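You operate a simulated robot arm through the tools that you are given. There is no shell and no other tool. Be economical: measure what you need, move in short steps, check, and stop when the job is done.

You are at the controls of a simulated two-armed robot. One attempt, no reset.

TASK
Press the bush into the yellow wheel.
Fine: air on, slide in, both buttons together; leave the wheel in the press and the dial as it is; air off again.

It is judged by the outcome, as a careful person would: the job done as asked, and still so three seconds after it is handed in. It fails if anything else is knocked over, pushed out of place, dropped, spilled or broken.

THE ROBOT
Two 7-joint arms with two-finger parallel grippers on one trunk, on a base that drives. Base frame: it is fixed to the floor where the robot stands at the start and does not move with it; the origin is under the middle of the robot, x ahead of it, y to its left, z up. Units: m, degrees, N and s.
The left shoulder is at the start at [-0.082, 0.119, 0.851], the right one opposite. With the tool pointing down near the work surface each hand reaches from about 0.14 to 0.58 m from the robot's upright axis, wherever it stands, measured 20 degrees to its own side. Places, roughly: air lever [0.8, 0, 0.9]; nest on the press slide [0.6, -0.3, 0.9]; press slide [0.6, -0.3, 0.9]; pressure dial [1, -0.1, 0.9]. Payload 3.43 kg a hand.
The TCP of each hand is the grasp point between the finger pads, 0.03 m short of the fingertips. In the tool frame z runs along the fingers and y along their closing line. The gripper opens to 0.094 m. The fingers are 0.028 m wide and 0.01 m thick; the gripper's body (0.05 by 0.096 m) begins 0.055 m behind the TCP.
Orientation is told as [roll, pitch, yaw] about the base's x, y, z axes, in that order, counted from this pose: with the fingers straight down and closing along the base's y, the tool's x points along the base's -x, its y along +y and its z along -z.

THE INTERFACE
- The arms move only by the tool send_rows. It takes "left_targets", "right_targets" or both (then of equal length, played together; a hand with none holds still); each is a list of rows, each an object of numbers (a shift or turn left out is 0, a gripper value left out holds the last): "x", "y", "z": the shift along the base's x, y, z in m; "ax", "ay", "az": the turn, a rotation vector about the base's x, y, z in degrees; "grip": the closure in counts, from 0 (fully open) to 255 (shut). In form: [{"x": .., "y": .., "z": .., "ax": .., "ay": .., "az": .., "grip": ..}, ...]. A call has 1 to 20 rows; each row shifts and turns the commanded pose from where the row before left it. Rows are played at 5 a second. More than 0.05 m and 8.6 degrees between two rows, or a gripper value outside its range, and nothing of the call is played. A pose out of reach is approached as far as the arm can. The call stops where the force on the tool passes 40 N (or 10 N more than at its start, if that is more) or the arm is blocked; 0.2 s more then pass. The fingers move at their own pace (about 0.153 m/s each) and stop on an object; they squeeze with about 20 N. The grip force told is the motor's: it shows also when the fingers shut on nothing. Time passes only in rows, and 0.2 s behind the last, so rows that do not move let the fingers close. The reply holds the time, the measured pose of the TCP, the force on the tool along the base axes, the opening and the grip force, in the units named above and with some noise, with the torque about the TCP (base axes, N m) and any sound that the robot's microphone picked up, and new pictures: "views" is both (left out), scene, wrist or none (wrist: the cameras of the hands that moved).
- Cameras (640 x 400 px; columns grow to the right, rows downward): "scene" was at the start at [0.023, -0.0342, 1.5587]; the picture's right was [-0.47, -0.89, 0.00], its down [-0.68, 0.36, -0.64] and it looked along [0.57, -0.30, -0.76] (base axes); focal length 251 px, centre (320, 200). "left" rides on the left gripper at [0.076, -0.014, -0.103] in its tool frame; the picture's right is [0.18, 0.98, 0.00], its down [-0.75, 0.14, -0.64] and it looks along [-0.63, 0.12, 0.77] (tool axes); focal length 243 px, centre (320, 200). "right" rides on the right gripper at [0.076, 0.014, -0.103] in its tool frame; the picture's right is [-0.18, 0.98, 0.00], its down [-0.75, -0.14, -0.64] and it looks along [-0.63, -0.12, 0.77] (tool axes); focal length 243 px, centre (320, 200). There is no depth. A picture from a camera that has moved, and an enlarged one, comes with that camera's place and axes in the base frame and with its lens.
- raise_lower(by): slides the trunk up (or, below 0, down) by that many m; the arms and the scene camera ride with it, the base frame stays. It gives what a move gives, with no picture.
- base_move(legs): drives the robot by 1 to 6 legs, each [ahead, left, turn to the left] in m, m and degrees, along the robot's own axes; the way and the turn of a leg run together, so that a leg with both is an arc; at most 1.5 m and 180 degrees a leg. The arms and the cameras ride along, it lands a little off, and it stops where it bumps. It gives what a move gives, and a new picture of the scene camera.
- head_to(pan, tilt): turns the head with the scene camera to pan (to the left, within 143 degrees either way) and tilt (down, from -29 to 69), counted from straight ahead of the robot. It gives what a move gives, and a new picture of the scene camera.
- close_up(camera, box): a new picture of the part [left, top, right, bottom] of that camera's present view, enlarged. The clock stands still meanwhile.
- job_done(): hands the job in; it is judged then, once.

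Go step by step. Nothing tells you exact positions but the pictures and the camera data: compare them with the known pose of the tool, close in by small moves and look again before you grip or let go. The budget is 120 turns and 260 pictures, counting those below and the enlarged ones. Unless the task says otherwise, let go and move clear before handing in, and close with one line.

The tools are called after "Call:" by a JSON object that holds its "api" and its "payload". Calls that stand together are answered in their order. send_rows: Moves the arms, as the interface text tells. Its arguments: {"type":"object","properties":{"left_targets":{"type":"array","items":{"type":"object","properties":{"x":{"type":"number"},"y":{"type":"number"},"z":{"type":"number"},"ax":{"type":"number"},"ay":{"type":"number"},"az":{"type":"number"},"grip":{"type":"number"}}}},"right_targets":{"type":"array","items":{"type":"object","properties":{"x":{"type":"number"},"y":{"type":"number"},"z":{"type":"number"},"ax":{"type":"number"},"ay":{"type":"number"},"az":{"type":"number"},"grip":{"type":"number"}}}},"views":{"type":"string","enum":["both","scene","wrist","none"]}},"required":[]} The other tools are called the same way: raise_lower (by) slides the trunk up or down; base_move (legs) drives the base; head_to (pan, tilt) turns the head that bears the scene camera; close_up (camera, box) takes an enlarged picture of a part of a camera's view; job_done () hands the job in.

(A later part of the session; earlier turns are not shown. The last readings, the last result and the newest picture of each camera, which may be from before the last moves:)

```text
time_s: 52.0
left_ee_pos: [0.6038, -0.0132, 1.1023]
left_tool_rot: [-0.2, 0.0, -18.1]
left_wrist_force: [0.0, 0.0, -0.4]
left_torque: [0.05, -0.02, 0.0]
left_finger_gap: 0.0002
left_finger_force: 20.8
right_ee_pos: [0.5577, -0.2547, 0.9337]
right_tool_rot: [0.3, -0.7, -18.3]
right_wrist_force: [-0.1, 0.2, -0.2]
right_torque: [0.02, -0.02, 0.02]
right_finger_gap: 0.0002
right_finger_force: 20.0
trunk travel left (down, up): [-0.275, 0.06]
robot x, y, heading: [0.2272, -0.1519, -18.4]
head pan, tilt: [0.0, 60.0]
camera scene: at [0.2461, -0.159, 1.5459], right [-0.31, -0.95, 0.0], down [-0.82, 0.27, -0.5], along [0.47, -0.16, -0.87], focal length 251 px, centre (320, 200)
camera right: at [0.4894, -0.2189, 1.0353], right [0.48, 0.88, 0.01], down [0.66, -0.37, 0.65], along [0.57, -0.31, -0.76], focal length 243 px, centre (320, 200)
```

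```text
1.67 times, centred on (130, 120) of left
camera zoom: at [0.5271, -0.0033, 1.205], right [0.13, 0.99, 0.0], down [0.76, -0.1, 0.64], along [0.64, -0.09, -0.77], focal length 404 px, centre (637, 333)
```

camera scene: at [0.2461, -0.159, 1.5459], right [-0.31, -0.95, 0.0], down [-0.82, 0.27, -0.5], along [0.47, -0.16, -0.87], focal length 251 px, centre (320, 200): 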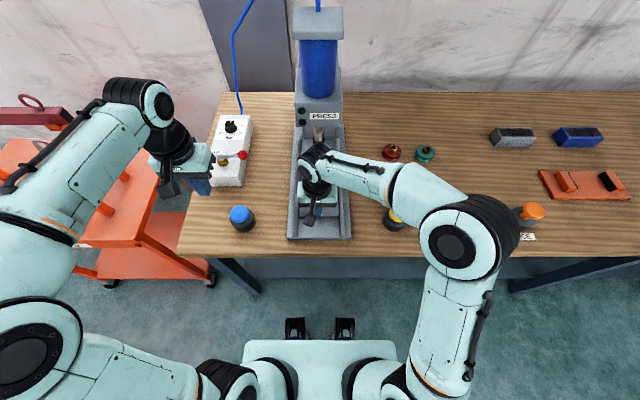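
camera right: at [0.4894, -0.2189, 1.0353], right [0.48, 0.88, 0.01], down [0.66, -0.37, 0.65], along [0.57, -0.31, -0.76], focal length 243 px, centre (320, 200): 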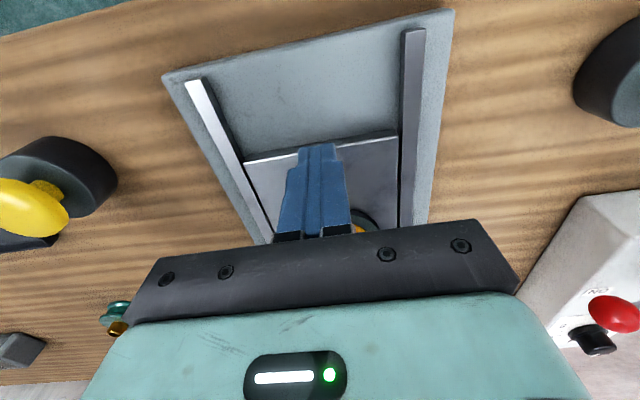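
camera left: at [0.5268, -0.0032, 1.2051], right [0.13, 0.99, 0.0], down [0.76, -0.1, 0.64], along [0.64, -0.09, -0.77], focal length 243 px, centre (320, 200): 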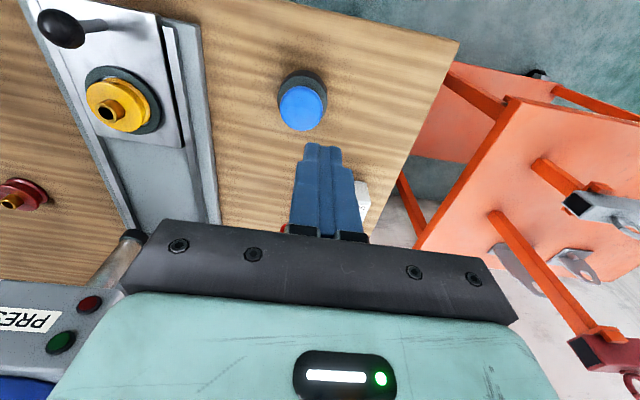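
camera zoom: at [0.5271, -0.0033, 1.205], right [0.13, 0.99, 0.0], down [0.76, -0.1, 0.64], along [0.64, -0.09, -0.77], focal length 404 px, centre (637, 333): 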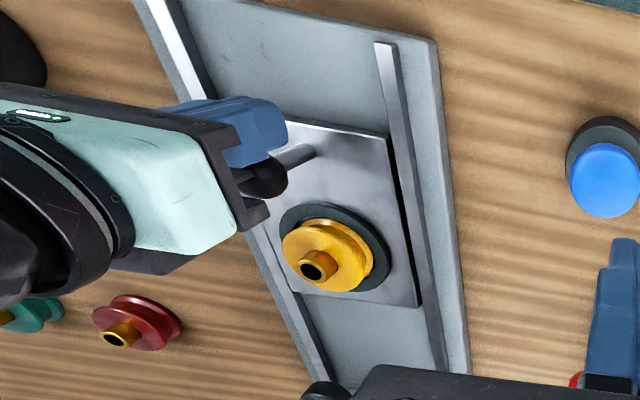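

The slide follows smoothly. Continue pushing.

Call:
{"api": "send_rows", "payload": {"right_targets": [{"x": 0.0114, "y": -0.0037}, {"x": 0.0114, "y": -0.0037}, {"x": 0.0114, "y": -0.0037}, {"x": 0.0114, "y": -0.0037}, {"x": 0.0114, "y": -0.0037}, {"x": 0.0114, "y": -0.0037}, {"x": 0.0095, "y": -0.0031}, {"x": 0.0076, "y": -0.0025}], "views": "both"}}

Call:
{"api": "close_up", "payload": {"camera": "left", "box": [0, 0, 260, 400]}}

Call:
{"api": "close_up", "payload": {"camera": "scene", "box": [270, 90, 370, 200]}}

```text
time_s: 53.8
left_ee_pos: [0.6034, -0.0135, 1.1018]
left_tool_rot: [0.0, -0.1, -18.2]
left_wrist_force: [0.6, -0.3, -0.6]
left_torque: [-0.03, 0.02, -0.02]
left_finger_gap: 0.0
left_finger_force: 20.2
right_ee_pos: [0.6425, -0.2838, 0.9346]
right_tool_rot: [0.2, -0.7, -18.2]
right_wrist_force: [0.8, 0.3, -0.1]
right_torque: [0.01, -0.01, 0.0]
right_finger_gap: 0.0001
right_finger_force: 20.1
trunk travel left (down, up): [-0.275, 0.06]
robot x, y, heading: [0.2266, -0.1529, -18.1]
head pan, tilt: [0.0, 60.0]
camera scene: at [0.2459, -0.159, 1.5459], right [-0.31, -0.95, 0.0], down [-0.82, 0.27, -0.5], along [0.47, -0.16, -0.87], focal length 251 px, centre (320, 200)
camera right: at [0.5741, -0.2464, 1.0352], right [0.48, 0.88, 0.01], down [0.66, -0.37, 0.65], along [0.57, -0.31, -0.76], focal length 243 px, centre (320, 200)
```

scene: 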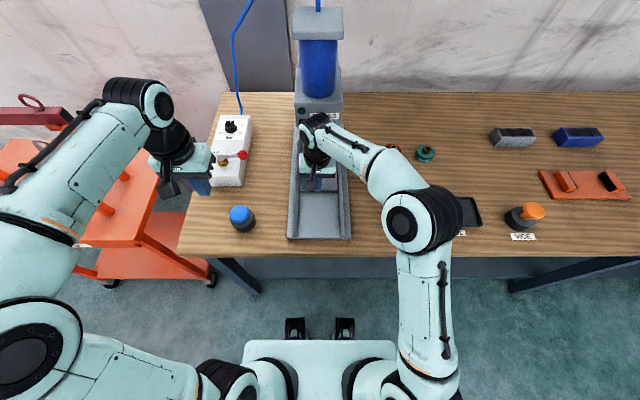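
right: 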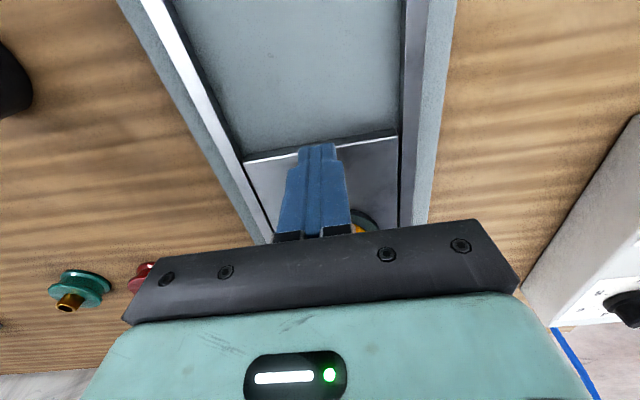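

```text
1.00 times, centred on (130, 200) of left (not enlarged: the box is as wide or as high as the picture)
camera zoom: at [0.5269, -0.0033, 1.205], right [0.13, 0.99, 0.0], down [0.76, -0.1, 0.64], along [0.64, -0.09, -0.77], focal length 243 px, centre (510, 200)
```

zoom: 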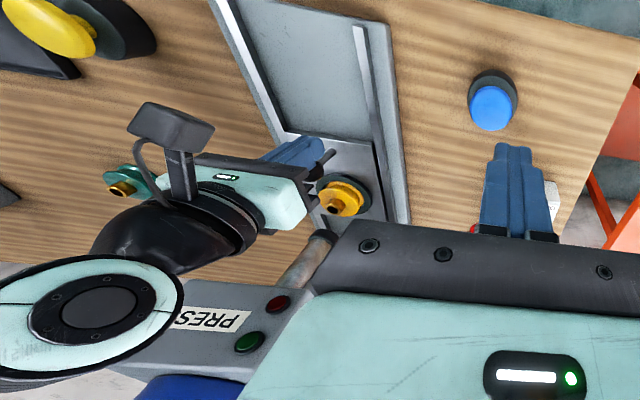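

```text
3.64 times, centred on (320, 145) of scene
camera zoom: at [0.2459, -0.159, 1.5459], right [-0.31, -0.95, 0.0], down [-0.82, 0.27, -0.5], along [0.47, -0.16, -0.87], focal length 912 px, centre (320, 400)
```

zoom: 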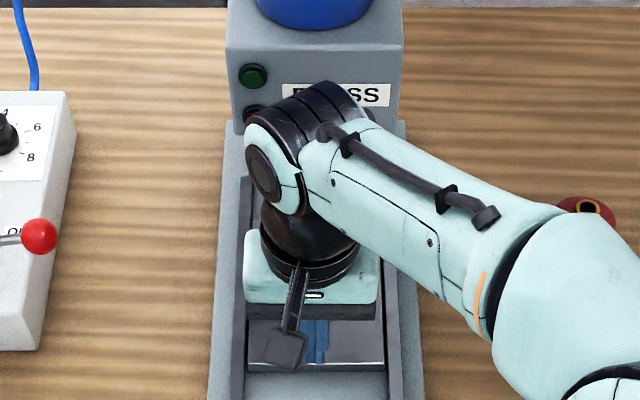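

Nearly in. To keep the wrist clear of the press head I tilt the hand back 15° while continuing the push in small steps.

Call:
{"api": "send_rows", "payload": {"right_targets": [{"ax": -2.3, "ay": -7.1}, {"ax": -2.3, "ay": -7.1}, {"x": 0.0076, "y": -0.0025}, {"x": 0.0076, "y": -0.0025}, {}], "views": "both"}}

Call:
{"api": "close_up", "payload": {"camera": "left", "box": [0, 100, 200, 300]}}

```text
time_s: 55.0
left_ee_pos: [0.6033, -0.0139, 1.1021]
left_tool_rot: [0.1, 0.1, -18.1]
left_wrist_force: [0.6, 0.0, -0.8]
left_torque: [0.02, -0.02, -0.03]
left_finger_gap: 0.0
left_finger_force: 19.6
right_ee_pos: [0.6577, -0.2887, 0.9341]
right_tool_rot: [0.5, -15.6, -18.4]
right_wrist_force: [0.3, 0.1, 0.4]
right_torque: [0.02, -0.01, 0.0]
right_finger_gap: 0.0
right_finger_force: 20.3
trunk travel left (down, up): [-0.275, 0.06]
robot x, y, heading: [0.2255, -0.1529, -18.2]
head pan, tilt: [0.0, 60.0]
camera scene: at [0.2457, -0.159, 1.5459], right [-0.31, -0.95, 0.0], down [-0.82, 0.27, -0.5], along [0.48, -0.16, -0.87], focal length 251 px, centre (320, 200)
camera right: at [0.5669, -0.2445, 1.0126], right [0.48, 0.88, 0.06], down [0.48, -0.31, 0.82], along [0.74, -0.36, -0.57], focal length 243 px, centre (320, 200)
```

scene: 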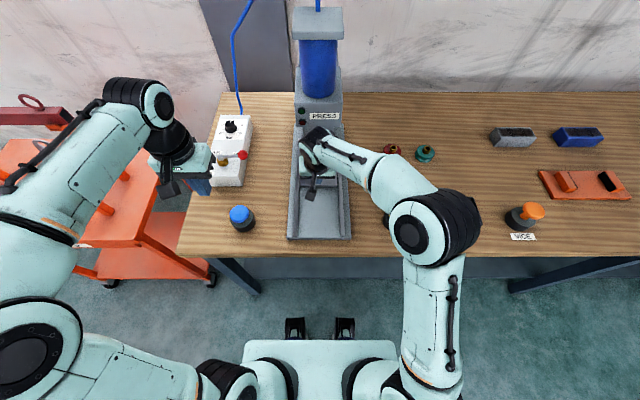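
right: 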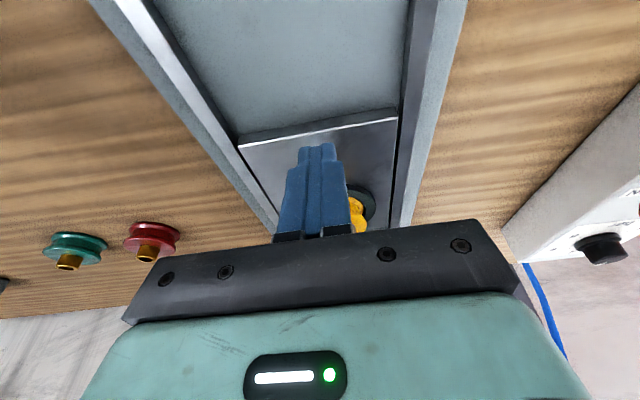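

```text
2.00 times, centred on (100, 200) of left
camera zoom: at [0.5267, -0.0033, 1.205], right [0.13, 0.99, 0.0], down [0.76, -0.1, 0.64], along [0.64, -0.09, -0.77], focal length 485 px, centre (760, 200)
```

zoom: 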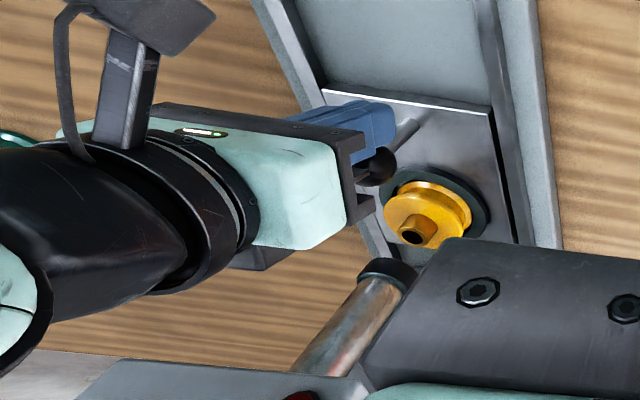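

Clear. Keep pushing in small steps until the stop.

Call:
{"api": "send_rows", "payload": {"right_targets": [{"x": 0.0067, "y": -0.0022}, {"x": 0.0067, "y": -0.0022}, {"x": 0.0057, "y": -0.0019}, {"x": 0.0057, "y": -0.0019}, {}], "views": "both"}}

Call:
{"api": "close_up", "payload": {"camera": "left", "box": [0, 100, 200, 300]}}

```text
time_s: 55.9
left_ee_pos: [0.6022, -0.0127, 1.1025]
left_tool_rot: [0.0, -0.2, -18.2]
left_wrist_force: [0.3, -0.5, 0.0]
left_torque: [0.03, -0.01, -0.01]
left_finger_gap: 0.0004
left_finger_force: 20.0
right_ee_pos: [0.6694, -0.2885, 0.9299]
right_tool_rot: [0.1, -14.2, -18.1]
right_wrist_force: [-18.0, 5.9, 2.4]
right_torque: [0.06, 0.14, -0.05]
right_finger_gap: 0.0001
right_finger_force: 20.4
trunk travel left (down, up): [-0.275, 0.06]
robot x, y, heading: [0.2243, -0.1517, -18.2]
head pan, tilt: [0.0, 60.0]
stopped in row 4 (right hand): the force on the tool passed its limit at 46 N (the readings are from after the stop); the commanded pose is now the measured one
camera scene: at [0.2446, -0.1586, 1.5461], right [-0.31, -0.95, 0.0], down [-0.82, 0.27, -0.5], along [0.48, -0.16, -0.87], focal length 251 px, centre (320, 200)
camera right: at [0.582, -0.2461, 1.0111], right [0.47, 0.88, 0.05], down [0.5, -0.31, 0.81], along [0.72, -0.36, -0.59], focal length 243 px, centre (320, 200)
```

scene: 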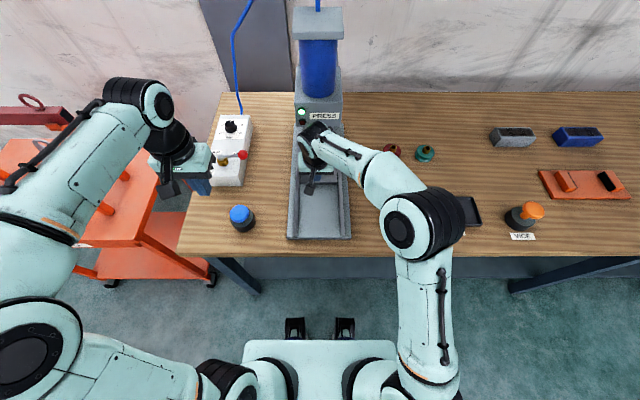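
right: 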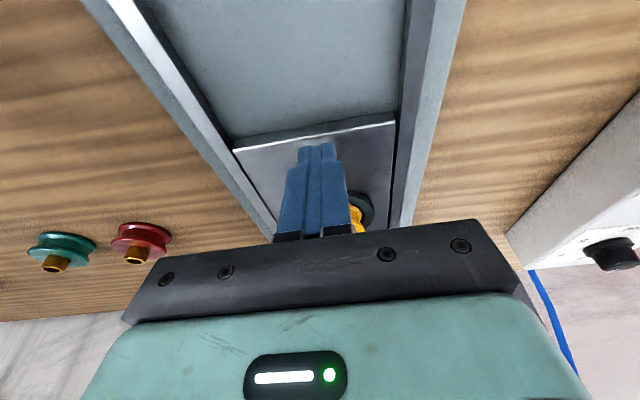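

```text
2.00 times, centred on (100, 200) of left
camera zoom: at [0.5258, -0.003, 1.2052], right [0.13, 0.99, 0.0], down [0.76, -0.1, 0.64], along [0.64, -0.09, -0.77], focal length 485 px, centre (760, 200)
```

zoom: 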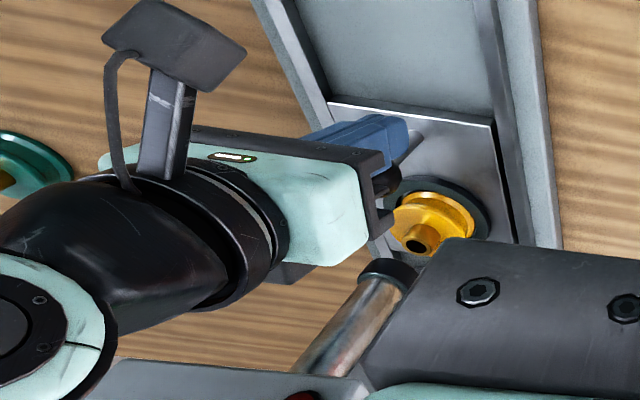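

The green lamp on the press is lit — slide is home. Withdraw the right hand backwards, then up.

Call:
{"api": "send_rows", "payload": {"right_targets": [{"x": -0.019, "y": 0.006}, {"x": -0.029, "y": 0.009}, {"x": -0.029, "y": 0.009, "ax": 2.3, "ay": 7.1}, {"z": 0.04, "ax": 2.3, "ay": 7.1}, {"z": 0.04}, {"x": -0.02, "y": -0.03, "z": 0.03}, {"x": -0.02, "y": -0.04}, {"x": -0.02, "y": -0.04}, {"x": -0.01, "y": -0.045}], "views": "both"}}

Call:
{"api": "close_up", "payload": {"camera": "scene", "box": [270, 80, 370, 200]}}

Call:
{"api": "close_up", "payload": {"camera": "scene", "box": [210, 180, 430, 260]}}

```text
time_s: 57.9
left_ee_pos: [0.6024, -0.013, 1.102]
left_tool_rot: [0.0, 0.0, -18.2]
left_wrist_force: [-0.1, 0.1, 0.6]
left_torque: [0.01, 0.01, 0.0]
left_finger_gap: 0.0
left_finger_force: 19.9
right_ee_pos: [0.5271, -0.4246, 1.0407]
right_tool_rot: [0.1, 0.4, -18.0]
right_wrist_force: [-0.5, -0.3, 0.3]
right_torque: [0.01, 0.0, -0.02]
right_finger_gap: 0.0
right_finger_force: 20.1
trunk travel left (down, up): [-0.275, 0.06]
robot x, y, heading: [0.2257, -0.1536, -18.2]
head pan, tilt: [0.0, 60.0]
camera scene: at [0.245, -0.1598, 1.5459], right [-0.31, -0.95, 0.0], down [-0.82, 0.27, -0.5], along [0.47, -0.16, -0.87], focal length 251 px, centre (320, 200)
camera right: at [0.4606, -0.387, 1.1436], right [0.48, 0.88, 0.0], down [0.68, -0.37, 0.64], along [0.56, -0.31, -0.77], focal length 243 px, centre (320, 200)
```

scene: 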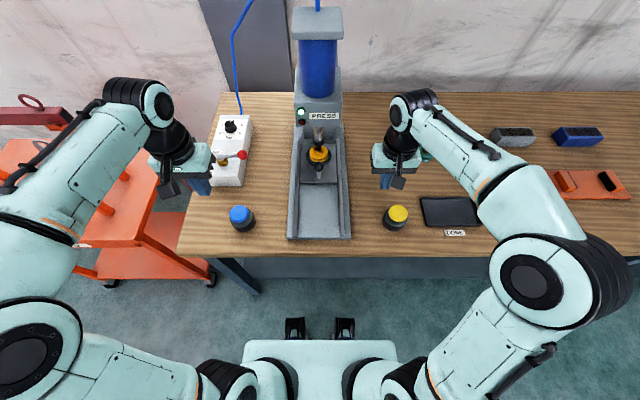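
right: 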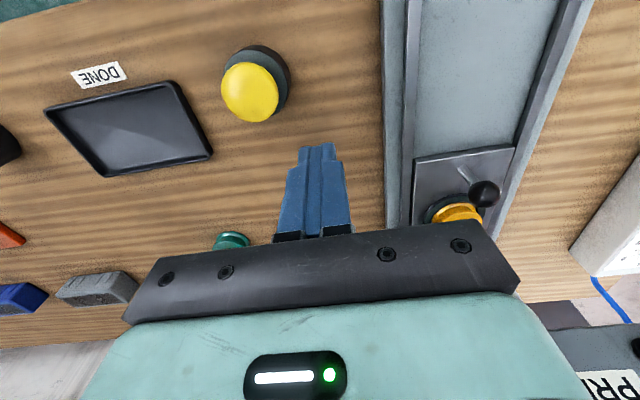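

```text
3.33 times, centred on (320, 140) of scene
camera zoom: at [0.245, -0.1598, 1.5459], right [-0.31, -0.95, 0.0], down [-0.82, 0.27, -0.5], along [0.47, -0.16, -0.87], focal length 836 px, centre (320, 400)
```

zoom: 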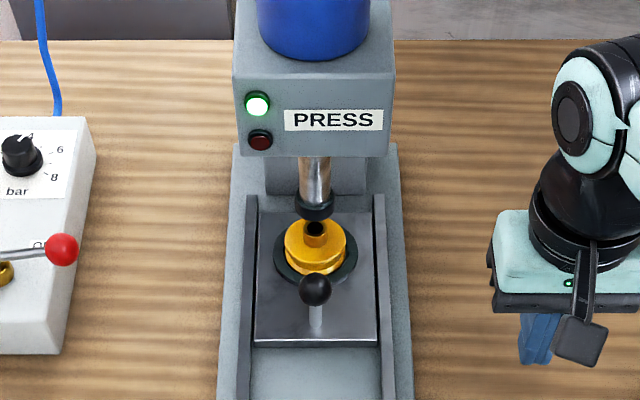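

```text
2.91 times, centred on (320, 220) of scene
camera zoom: at [0.245, -0.1598, 1.5459], right [-0.31, -0.95, 0.0], down [-0.82, 0.27, -0.5], along [0.47, -0.16, -0.87], focal length 730 px, centre (320, 142)
```

zoom: 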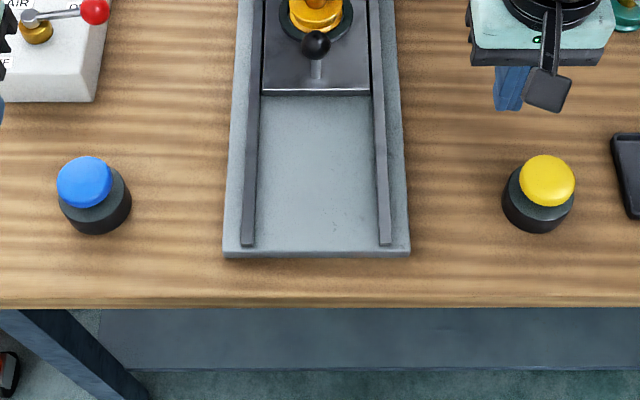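

Wheel is under the ram with the green lamp lit. Buttons: blue ≈[0.627, -0.040, 0.905], yellow ≈[0.488, -0.478, 0.90]. I bring both hands over them.

Call:
{"api": "send_rows", "payload": {"left_targets": [{"x": 0.006, "y": -0.007, "z": -0.0355}, {"x": 0.006, "y": -0.007, "z": -0.0355}, {"x": 0.006, "y": -0.007, "z": -0.0355}, {"x": 0.006, "y": -0.006, "z": -0.0355}, {}], "right_targets": [{"x": -0.01, "y": -0.0134, "z": -0.02}, {"x": -0.01, "y": -0.0134, "z": -0.02}, {"x": -0.01, "y": -0.0134, "z": -0.02}, {"x": -0.009, "y": -0.0134, "z": -0.02}, {}], "views": "both"}}

Call:
{"api": "close_up", "payload": {"camera": "scene", "box": [210, 170, 430, 250]}}

```text
time_s: 59.1
left_ee_pos: [0.6258, -0.0426, 0.9611]
left_tool_rot: [0.0, 0.0, -18.1]
left_wrist_force: [0.7, 0.4, 0.6]
left_torque: [-0.06, 0.0, 0.02]
left_finger_gap: 0.0001
left_finger_force: 20.3
right_ee_pos: [0.4857, -0.4759, 0.9618]
right_tool_rot: [0.1, 0.5, -18.1]
right_wrist_force: [0.3, -0.9, 0.5]
right_torque: [0.0, 0.0, 0.01]
right_finger_gap: 0.0
right_finger_force: 19.9
trunk travel left (down, up): [-0.275, 0.06]
robot x, y, heading: [0.2234, -0.1545, -18.3]
head pan, tilt: [0.0, 60.0]
camera scene: at [0.2448, -0.1585, 1.5459], right [-0.31, -0.95, 0.0], down [-0.82, 0.27, -0.5], along [0.48, -0.16, -0.87], focal length 251 px, centre (320, 200)
camera right: at [0.42, -0.4396, 1.0634], right [0.48, 0.88, 0.0], down [0.68, -0.37, 0.64], along [0.56, -0.31, -0.77], focal length 243 px, centre (320, 200)
camera left: at [0.5484, -0.0318, 1.0633], right [0.13, 0.99, 0.0], down [0.76, -0.1, 0.64], along [0.64, -0.08, -0.77], focal length 243 px, centre (320, 200)
```

scene: 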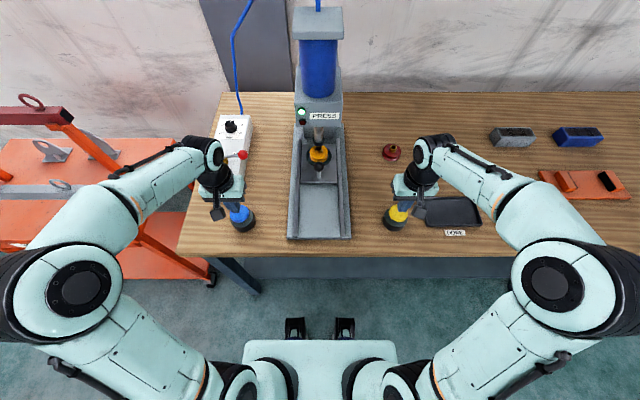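
right: 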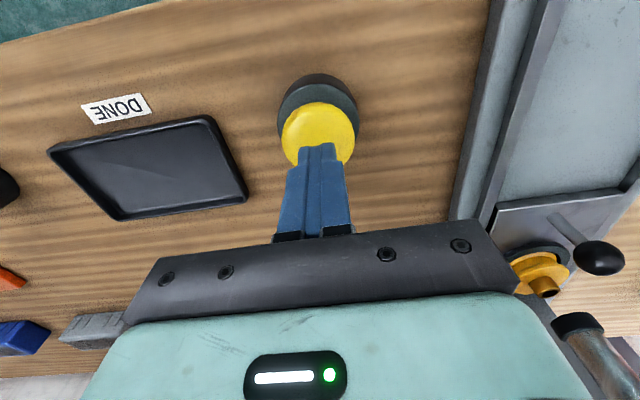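
left: 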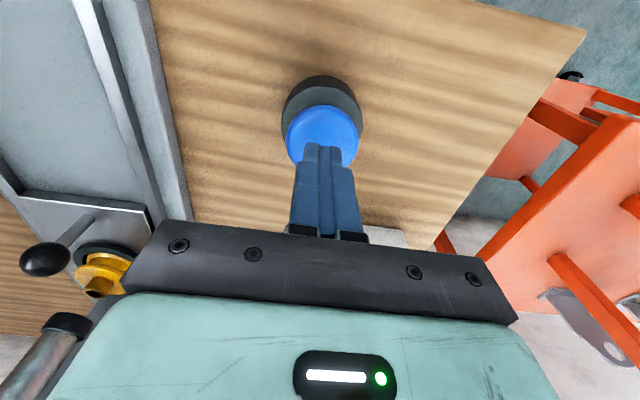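

```text
2.91 times, centred on (320, 210) of scene
camera zoom: at [0.2448, -0.1585, 1.5459], right [-0.31, -0.95, 0.0], down [-0.82, 0.27, -0.5], along [0.48, -0.16, -0.87], focal length 730 px, centre (320, 171)
```

zoom: 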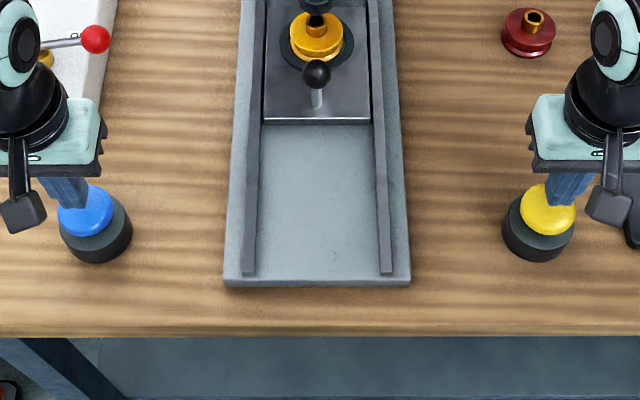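

Both centred. Lower both to just above the caps.

Call:
{"api": "send_rows", "payload": {"left_targets": [{"z": -0.008}, {"z": -0.008}, {"z": -0.003}, {}], "right_targets": [{"z": -0.008}, {"z": -0.008}, {"z": -0.003}, {}], "views": "wrist"}}

Call:
{"api": "close_up", "payload": {"camera": "left", "box": [260, 60, 390, 180]}}

Call:
{"api": "close_up", "payload": {"camera": "right", "box": [260, 60, 390, 180]}}

```text
time_s: 60.1
left_ee_pos: [0.6261, -0.0402, 0.9415]
left_tool_rot: [0.0, 0.1, -18.2]
left_wrist_force: [0.1, -0.7, 0.5]
left_torque: [0.01, -0.01, 0.03]
left_finger_gap: 0.0
left_finger_force: 20.5
right_ee_pos: [0.4871, -0.4751, 0.9424]
right_tool_rot: [0.2, 0.3, -18.1]
right_wrist_force: [0.4, 0.2, 0.2]
right_torque: [0.05, -0.04, 0.0]
right_finger_gap: 0.0
right_finger_force: 19.8
trunk travel left (down, up): [-0.275, 0.06]
robot x, y, heading: [0.2265, -0.1574, -18.1]
head pan, tilt: [0.0, 60.0]
camera right: at [0.4203, -0.4397, 1.0444], right [0.48, 0.88, 0.0], down [0.68, -0.37, 0.64], along [0.56, -0.31, -0.77], focal length 243 px, centre (320, 200)
camera left: at [0.5499, -0.031, 1.0441], right [0.13, 0.99, 0.0], down [0.76, -0.1, 0.64], along [0.64, -0.08, -0.77], focal length 243 px, centre (320, 200)
```

right: 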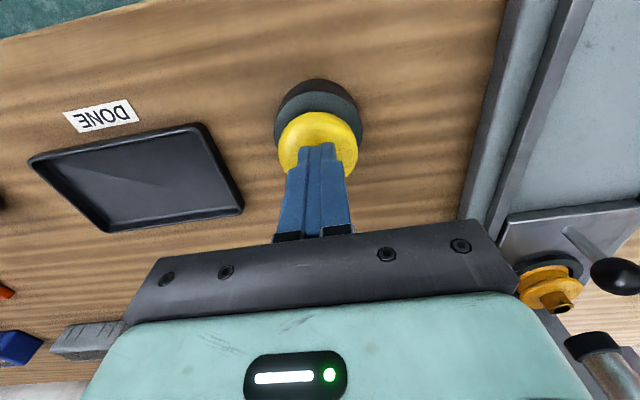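
left: 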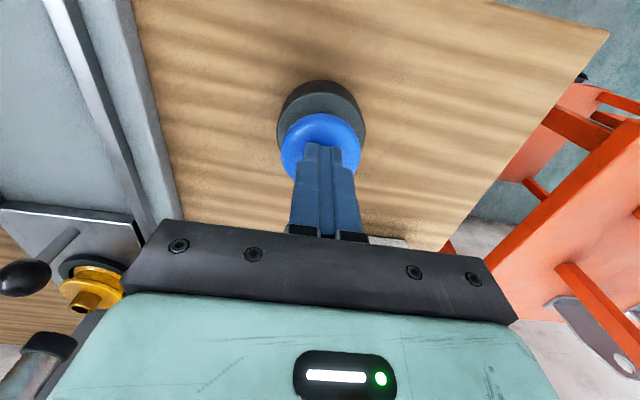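

```text
3.33 times, centred on (325, 120) of left
camera zoom: at [0.5499, -0.031, 1.0441], right [0.13, 0.99, 0.0], down [0.76, -0.1, 0.64], along [0.64, -0.08, -0.77], focal length 809 px, centre (303, 467)
```

zoom: 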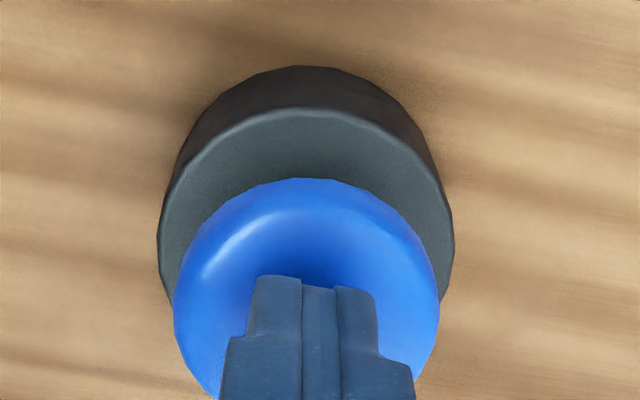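

```text
3.33 times, centred on (325, 120) of right
camera zoom: at [0.4203, -0.4397, 1.0444], right [0.48, 0.88, 0.0], down [0.68, -0.37, 0.64], along [0.56, -0.31, -0.77], focal length 809 px, centre (303, 467)
```

zoom: 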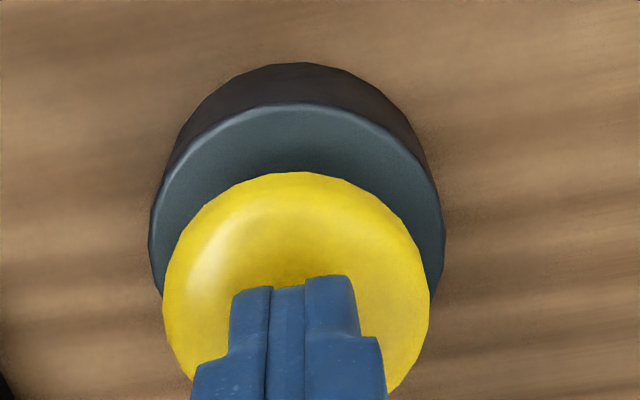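

Both fingers are evenly just above the caps. Press both together and hold.

Call:
{"api": "send_rows", "payload": {"left_targets": [{"z": -0.006}, {"z": -0.005}, {"z": -0.003}, {}, {}, {}, {}, {}, {}, {}, {}, {}], "right_targets": [{"z": -0.006}, {"z": -0.005}, {"z": -0.003}, {}, {}, {}, {}, {}, {}, {}, {}, {}], "views": "scene"}}

Call:
{"api": "close_up", "payload": {"camera": "scene", "box": [270, 80, 370, 200]}}

```text
time_s: 62.7
left_ee_pos: [0.6258, -0.0403, 0.9277]
left_tool_rot: [0.0, -0.1, -18.2]
left_wrist_force: [1.5, -1.1, 6.3]
left_torque: [-0.02, 0.04, 0.0]
left_finger_gap: 0.0
left_finger_force: 19.9
right_ee_pos: [0.4877, -0.476, 0.9291]
right_tool_rot: [0.1, 0.3, -18.1]
right_wrist_force: [-0.5, 0.9, 5.1]
right_torque: [0.01, -0.03, 0.05]
right_finger_gap: 0.0
right_finger_force: 19.7
trunk travel left (down, up): [-0.275, 0.06]
robot x, y, heading: [0.2276, -0.1519, -18.2]
head pan, tilt: [0.0, 60.0]
camera scene: at [0.2445, -0.1586, 1.546], right [-0.31, -0.95, 0.0], down [-0.82, 0.27, -0.5], along [0.48, -0.16, -0.87], focal length 251 px, centre (320, 200)
```

scene: 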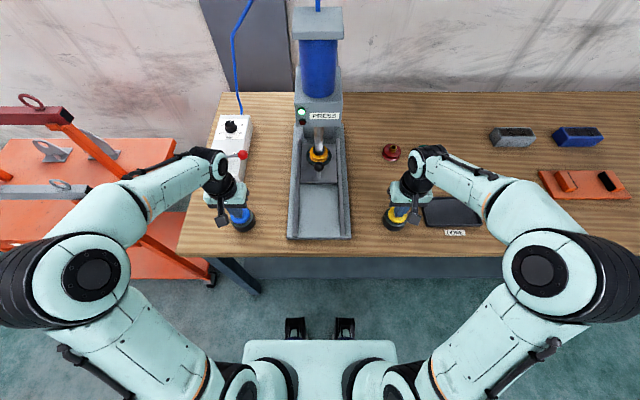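

```text
3.33 times, centred on (320, 140) of scene
camera zoom: at [0.2445, -0.1586, 1.546], right [-0.31, -0.95, 0.0], down [-0.82, 0.27, -0.5], along [0.48, -0.16, -0.87], focal length 836 px, centre (320, 400)
```

zoom: 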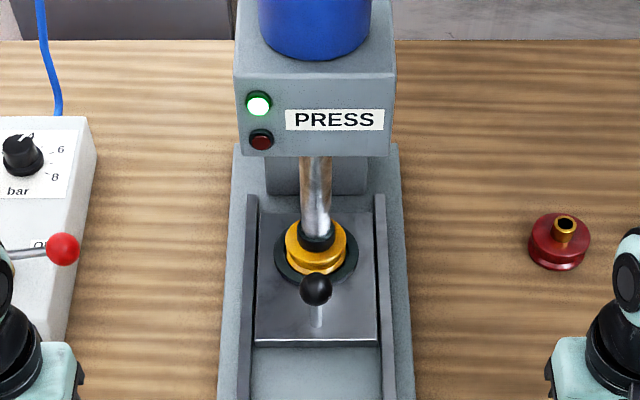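

The ram is down on the bush. Hold a little longer to finish the stroke.

Call:
{"api": "send_rows", "payload": {"left_targets": [{}, {}, {}, {}, {}, {}, {}, {}], "right_targets": [{}, {}, {}, {}, {}, {}, {}, {}], "views": "none"}}

Call:
{"api": "close_up", "payload": {"camera": "scene", "box": [290, 80, 350, 180]}}

```text
time_s: 64.5
left_ee_pos: [0.6269, -0.0402, 0.928]
left_tool_rot: [0.1, 0.0, -18.2]
left_wrist_force: [1.2, -0.3, 5.6]
left_torque: [0.0, -0.01, -0.01]
left_finger_gap: 0.0001
left_finger_force: 19.6
right_ee_pos: [0.4865, -0.4758, 0.928]
right_tool_rot: [0.2, 0.3, -18.2]
right_wrist_force: [0.7, 1.0, 6.2]
right_torque: [-0.01, -0.1, 0.02]
right_finger_gap: 0.0
right_finger_force: 19.6
trunk travel left (down, up): [-0.275, 0.06]
robot x, y, heading: [0.2274, -0.1555, -18.2]
head pan, tilt: [0.0, 60.0]
```

```text
4.00 times, centred on (320, 130) of scene
camera zoom: at [0.2445, -0.1586, 1.546], right [-0.31, -0.95, 0.0], down [-0.82, 0.27, -0.5], along [0.48, -0.16, -0.87], focal length 1003 px, centre (320, 480)
```

zoom: 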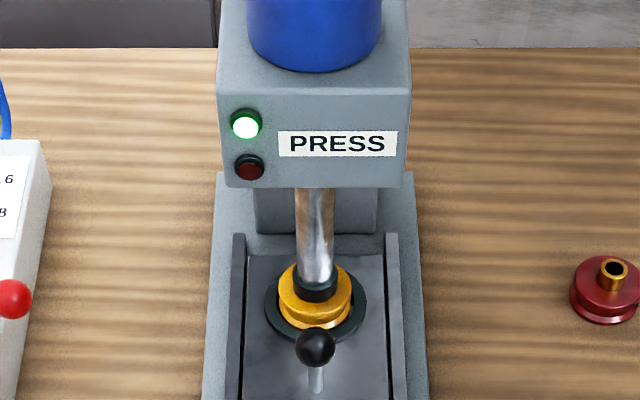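

The ram stands on the wheel's face, bush driven in. Release both buttons and look.

Call:
{"api": "send_rows", "payload": {"left_targets": [{"z": 0.01}, {"z": 0.02}, {"z": 0.03}, {"z": 0.03}, {"z": 0.03}, {}, {}, {}], "right_targets": [{"z": 0.01}, {"z": 0.02}, {"z": 0.03}, {"z": 0.03}, {"z": 0.03}, {}, {}, {}], "views": "both"}}

Call:
{"api": "close_up", "payload": {"camera": "scene", "box": [290, 80, 350, 180]}}

Call:
{"api": "close_up", "payload": {"camera": "left", "box": [0, 150, 160, 300]}}

```text
time_s: 66.3
left_ee_pos: [0.6264, -0.0396, 1.0465]
left_tool_rot: [0.0, 0.0, -18.2]
left_wrist_force: [0.0, -0.5, 0.9]
left_torque: [-0.01, -0.01, 0.0]
left_finger_gap: 0.0003
left_finger_force: 19.7
right_ee_pos: [0.487, -0.4751, 1.0483]
right_tool_rot: [0.1, 0.4, -18.1]
right_wrist_force: [0.0, 1.3, 1.4]
right_torque: [0.02, -0.02, 0.0]
right_finger_gap: 0.0
right_finger_force: 19.5
trunk travel left (down, up): [-0.275, 0.06]
robot x, y, heading: [0.2251, -0.1546, -18.0]
head pan, tilt: [0.0, 60.0]
camera scene: at [0.2451, -0.1589, 1.5459], right [-0.31, -0.95, 0.0], down [-0.82, 0.27, -0.5], along [0.47, -0.16, -0.87], focal length 251 px, centre (320, 200)
camera right: at [0.4211, -0.4396, 1.1514], right [0.48, 0.88, 0.0], down [0.68, -0.37, 0.64], along [0.56, -0.31, -0.77], focal length 243 px, centre (320, 200)
camera left: at [0.5495, -0.03, 1.1494], right [0.13, 0.99, 0.0], down [0.76, -0.1, 0.64], along [0.64, -0.09, -0.77], focal length 243 px, centre (320, 200)
```

scene: 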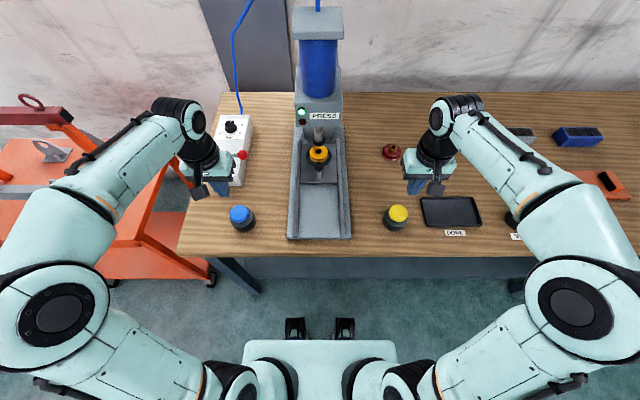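
right: 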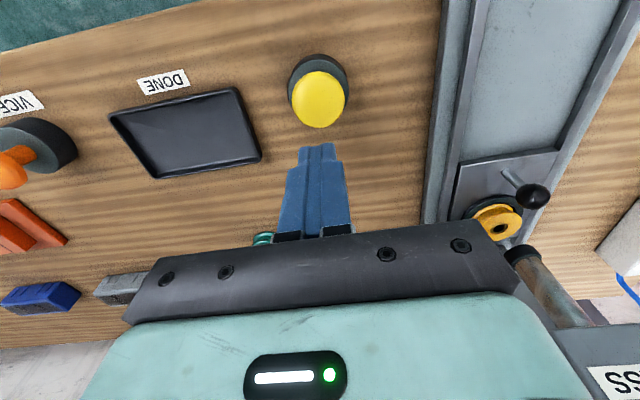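
left: 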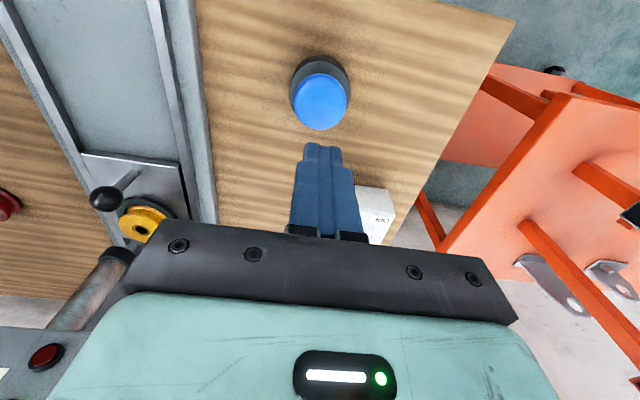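

```text
4.00 times, centred on (320, 130) of scene
camera zoom: at [0.2451, -0.1589, 1.5459], right [-0.31, -0.95, 0.0], down [-0.82, 0.27, -0.5], along [0.47, -0.16, -0.87], focal length 1003 px, centre (320, 480)
```

zoom: 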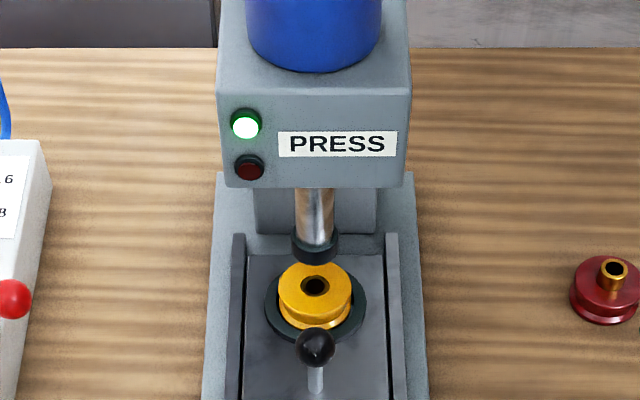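

```text
2.67 times, centred on (80, 225) of left
camera zoom: at [0.5495, -0.03, 1.1494], right [0.13, 0.99, 0.0], down [0.76, -0.1, 0.64], along [0.64, -0.09, -0.77], focal length 647 px, centre (960, 133)
```

zoom: 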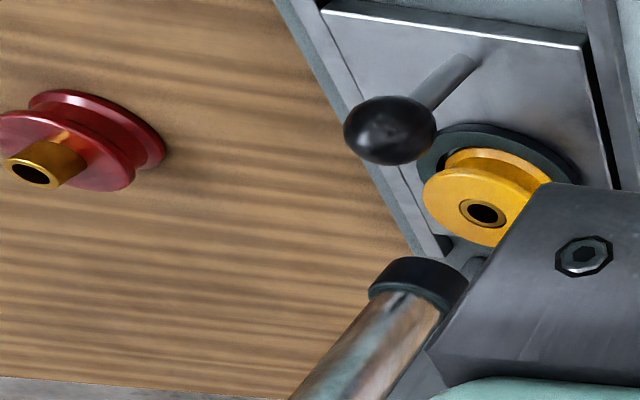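

The bush is flush in the yellow wheel. Now air off: I turn the left hand by 90° again, and drive ahead 8.5 cm to reach the lever's far side.

Call:
{"api": "send_rows", "payload": {"left_targets": [{"az": 7.5, "z": 0.02}, {"az": 7.5, "z": 0.02}, {"az": 7.5, "z": 0.01}, {"az": 7.5}, {"az": 7.5}, {"az": 7.5}, {"az": 7.5}, {"az": 7.5}, {"az": 7.5}, {"az": 7.5}, {"az": 7.5}, {"az": 7.5}], "views": "none"}}

Call:
{"api": "base_move", "payload": {"legs": [[0.085, 0, 0]]}}

Call:
{"api": "close_up", "payload": {"camera": "left", "box": [0, 0, 640, 400]}}

Call:
{"api": "close_up", "payload": {"camera": "scene", "box": [170, 100, 350, 230]}}

```text
time_s: 68.9
left_ee_pos: [0.6284, -0.0393, 1.0969]
left_tool_rot: [0.0, 0.1, 71.9]
left_wrist_force: [0.0, -0.1, -0.4]
left_torque: [0.01, 0.0, -0.04]
left_finger_gap: 0.0
left_finger_force: 20.3
right_ee_pos: [0.4882, -0.4745, 1.0498]
right_tool_rot: [0.1, 0.5, -18.0]
right_wrist_force: [-0.8, 0.0, 0.2]
right_torque: [-0.01, 0.02, -0.01]
right_finger_gap: 0.0001
right_finger_force: 20.1
trunk travel left (down, up): [-0.275, 0.06]
robot x, y, heading: [0.2255, -0.1535, -18.3]
head pan, tilt: [0.0, 60.0]
```

```text
time_s: 70.0
left_ee_pos: [0.7073, -0.0663, 1.0971]
left_tool_rot: [0.0, 0.0, 71.9]
left_wrist_force: [0.0, -0.2, 1.0]
left_torque: [-0.01, 0.03, -0.02]
left_finger_gap: 0.0001
left_finger_force: 20.4
right_ee_pos: [0.5657, -0.5017, 1.0486]
right_tool_rot: [0.1, 0.3, -18.1]
right_wrist_force: [-0.3, -0.1, 0.1]
right_torque: [0.0, 0.02, 0.01]
right_finger_gap: 0.0
right_finger_force: 19.8
trunk travel left (down, up): [-0.275, 0.06]
robot x, y, heading: [0.3024, -0.1811, -18.3]
head pan, tilt: [0.0, 60.0]
camera scene: at [0.3253, -0.1852, 1.5459], right [-0.31, -0.95, 0.0], down [-0.82, 0.27, -0.5], along [0.47, -0.16, -0.87], focal length 251 px, centre (320, 200)
```

scene: 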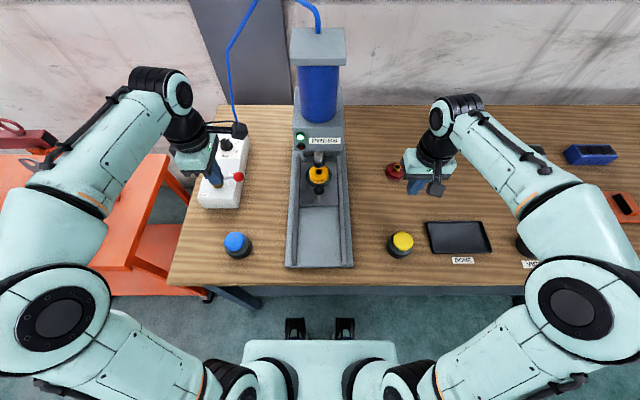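

```text
1.00 times, centred on (320, 200) of left (not enlarged: the box is as wide or as high as the picture)
camera zoom: at [0.6969, -0.1429, 1.2002], right [-0.99, 0.13, 0.0], down [0.1, 0.76, 0.64], along [0.08, 0.64, -0.77], focal length 243 px, centre (320, 200)
```

zoom: 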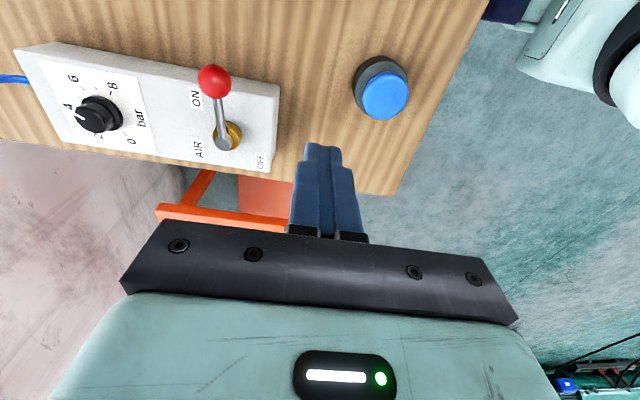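

```text
3.08 times, centred on (260, 165) of scene
camera zoom: at [0.3253, -0.1852, 1.5459], right [-0.31, -0.95, 0.0], down [-0.82, 0.27, -0.5], along [0.47, -0.16, -0.87], focal length 772 px, centre (505, 308)
```

zoom: 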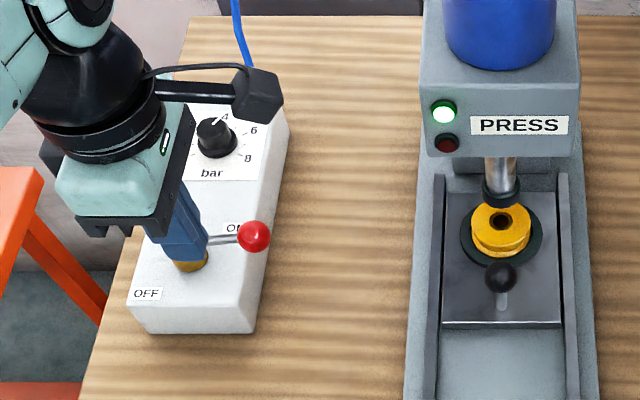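

Lever ball ON at [0.803, -0.092, 0.95]. Move the closed fingers over and beyond it on the far side.

Call:
{"api": "send_rows", "payload": {"left_targets": [{"x": 0.0339, "y": -0.0099}, {"x": 0.0339, "y": -0.0099}, {"x": 0.0339, "y": -0.0099}, {"x": 0.0339, "y": -0.0099}, {"z": -0.035}, {}], "views": "wrist"}}

Call:
{"api": "close_up", "payload": {"camera": "scene", "box": [170, 100, 350, 230]}}

```text
time_s: 71.4
left_ee_pos: [0.8362, -0.1048, 1.0618]
left_tool_rot: [0.1, 0.0, 71.8]
left_wrist_force: [0.8, -0.7, 0.2]
left_torque: [0.02, 0.01, 0.03]
left_finger_gap: 0.0002
left_finger_force: 20.1
left hand out of reach, approached as far as the arm can: row 4
right_ee_pos: [0.5679, -0.5024, 1.0486]
right_tool_rot: [0.1, 0.6, -18.1]
right_wrist_force: [0.9, -0.5, -1.2]
right_torque: [0.04, 0.03, -0.03]
right_finger_gap: 0.0
right_finger_force: 19.9
trunk travel left (down, up): [-0.275, 0.06]
robot x, y, heading: [0.3062, -0.184, -18.1]
head pan, tilt: [0.0, 60.0]
camera left: at [0.8266, -0.1818, 1.1645], right [-0.99, 0.13, 0.0], down [0.1, 0.76, 0.64], along [0.08, 0.64, -0.77], focal length 243 px, centre (320, 200)
```

left: 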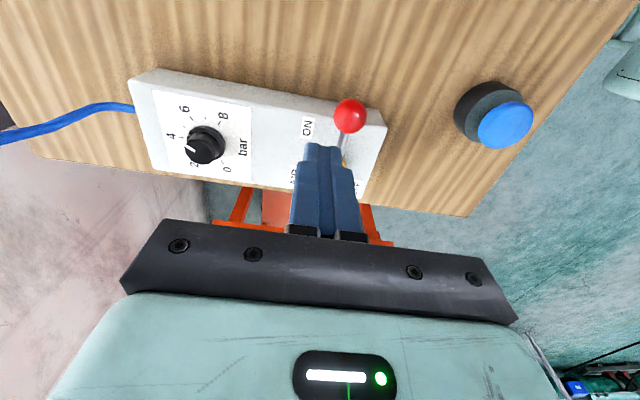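

```text
3.08 times, centred on (260, 165) of scene
camera zoom: at [0.3255, -0.1856, 1.546], right [-0.31, -0.95, 0.0], down [-0.82, 0.27, -0.5], along [0.47, -0.16, -0.87], focal length 772 px, centre (505, 308)
```

zoom: 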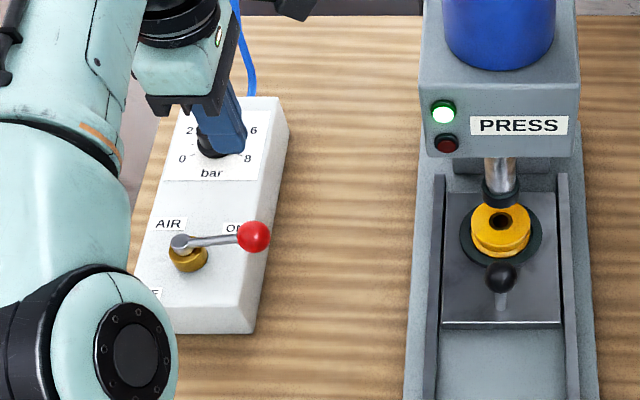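

Position is good, with ~1 cm clearance beyond the ball. Lower beside it.

Call:
{"api": "send_rows", "payload": {"left_targets": [{"z": -0.03}, {"z": -0.035}, {"z": -0.034}, {}], "views": "wrist"}}

Call:
{"api": "close_up", "payload": {"camera": "left", "box": [240, 80, 440, 240]}}

```text
time_s: 72.4
left_ee_pos: [0.8339, -0.1017, 0.9632]
left_tool_rot: [-0.1, 0.0, 71.9]
left_wrist_force: [-0.9, -0.1, 0.3]
left_torque: [-0.02, 0.03, 0.0]
left_finger_gap: 0.0003
left_finger_force: 20.2
right_ee_pos: [0.5682, -0.5007, 1.0489]
right_tool_rot: [0.1, 0.4, -18.1]
right_wrist_force: [0.4, 0.0, -0.2]
right_torque: [0.02, 0.02, -0.01]
right_finger_gap: 0.0
right_finger_force: 20.2
trunk travel left (down, up): [-0.275, 0.06]
robot x, y, heading: [0.3034, -0.1767, -18.1]
head pan, tilt: [0.0, 60.0]
camera left: at [0.8243, -0.1797, 1.0665], right [-0.99, 0.13, 0.0], down [0.1, 0.76, 0.64], along [0.08, 0.64, -0.77], focal length 243 px, centre (320, 200)
```

left: 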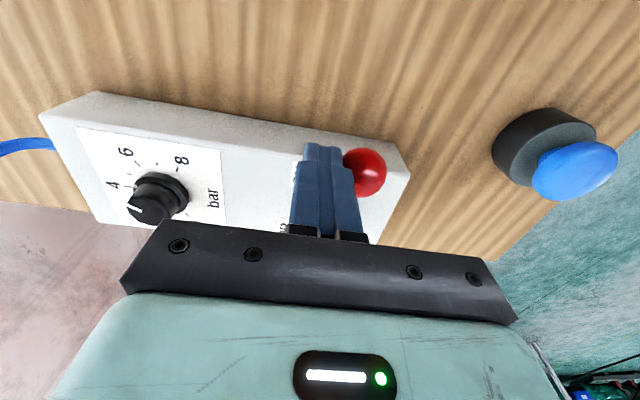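

```text
2.50 times, centred on (340, 160) of left
camera zoom: at [0.8243, -0.1797, 1.0665], right [-0.99, 0.13, 0.0], down [0.1, 0.76, 0.64], along [0.08, 0.64, -0.77], focal length 606 px, centre (270, 300)
```

zoom: 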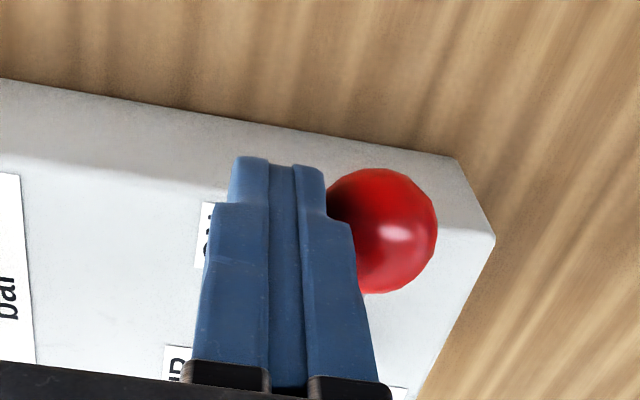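

Finger is seated on the far side of the ball. First rows of the return arc, then check the pose.

Call:
{"api": "send_rows", "payload": {"left_targets": [{"x": -0.0096, "y": 0.0021}, {"x": -0.01, "y": 0.0006, "az": -7.5}, {"x": -0.0099, "y": 0.002, "az": -7.5}, {"x": -0.0096, "y": 0.0032, "az": -7.5}], "views": "wrist"}}

```text
time_s: 73.4
left_ee_pos: [0.7941, -0.0952, 0.9642]
left_tool_rot: [-0.1, 0.0, 49.4]
left_wrist_force: [-0.3, 1.0, -0.5]
left_torque: [0.01, 0.04, 0.01]
left_finger_gap: 0.0
left_finger_force: 20.1
right_ee_pos: [0.5665, -0.5018, 1.0495]
right_tool_rot: [0.2, 0.4, -18.0]
right_wrist_force: [-0.9, -0.6, -0.1]
right_torque: [0.02, 0.01, 0.01]
right_finger_gap: 0.0001
right_finger_force: 19.7
trunk travel left (down, up): [-0.275, 0.06]
robot x, y, heading: [0.3064, -0.1836, -18.4]
head pan, tilt: [0.0, 60.0]
camera left: at [0.7562, -0.1624, 1.0662], right [-0.86, 0.5, 0.0], down [0.38, 0.66, 0.64], along [0.32, 0.55, -0.77], focal length 243 px, centre (320, 200)
```

left: 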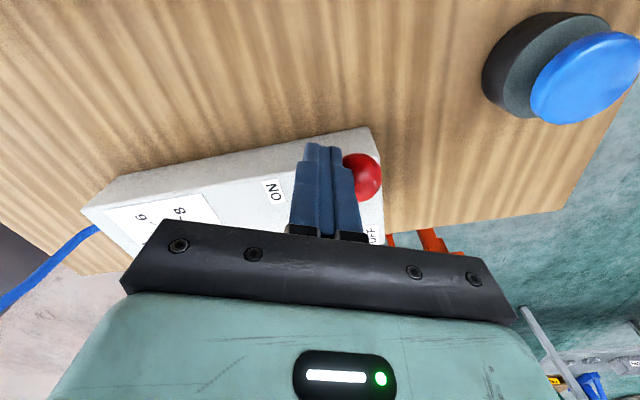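

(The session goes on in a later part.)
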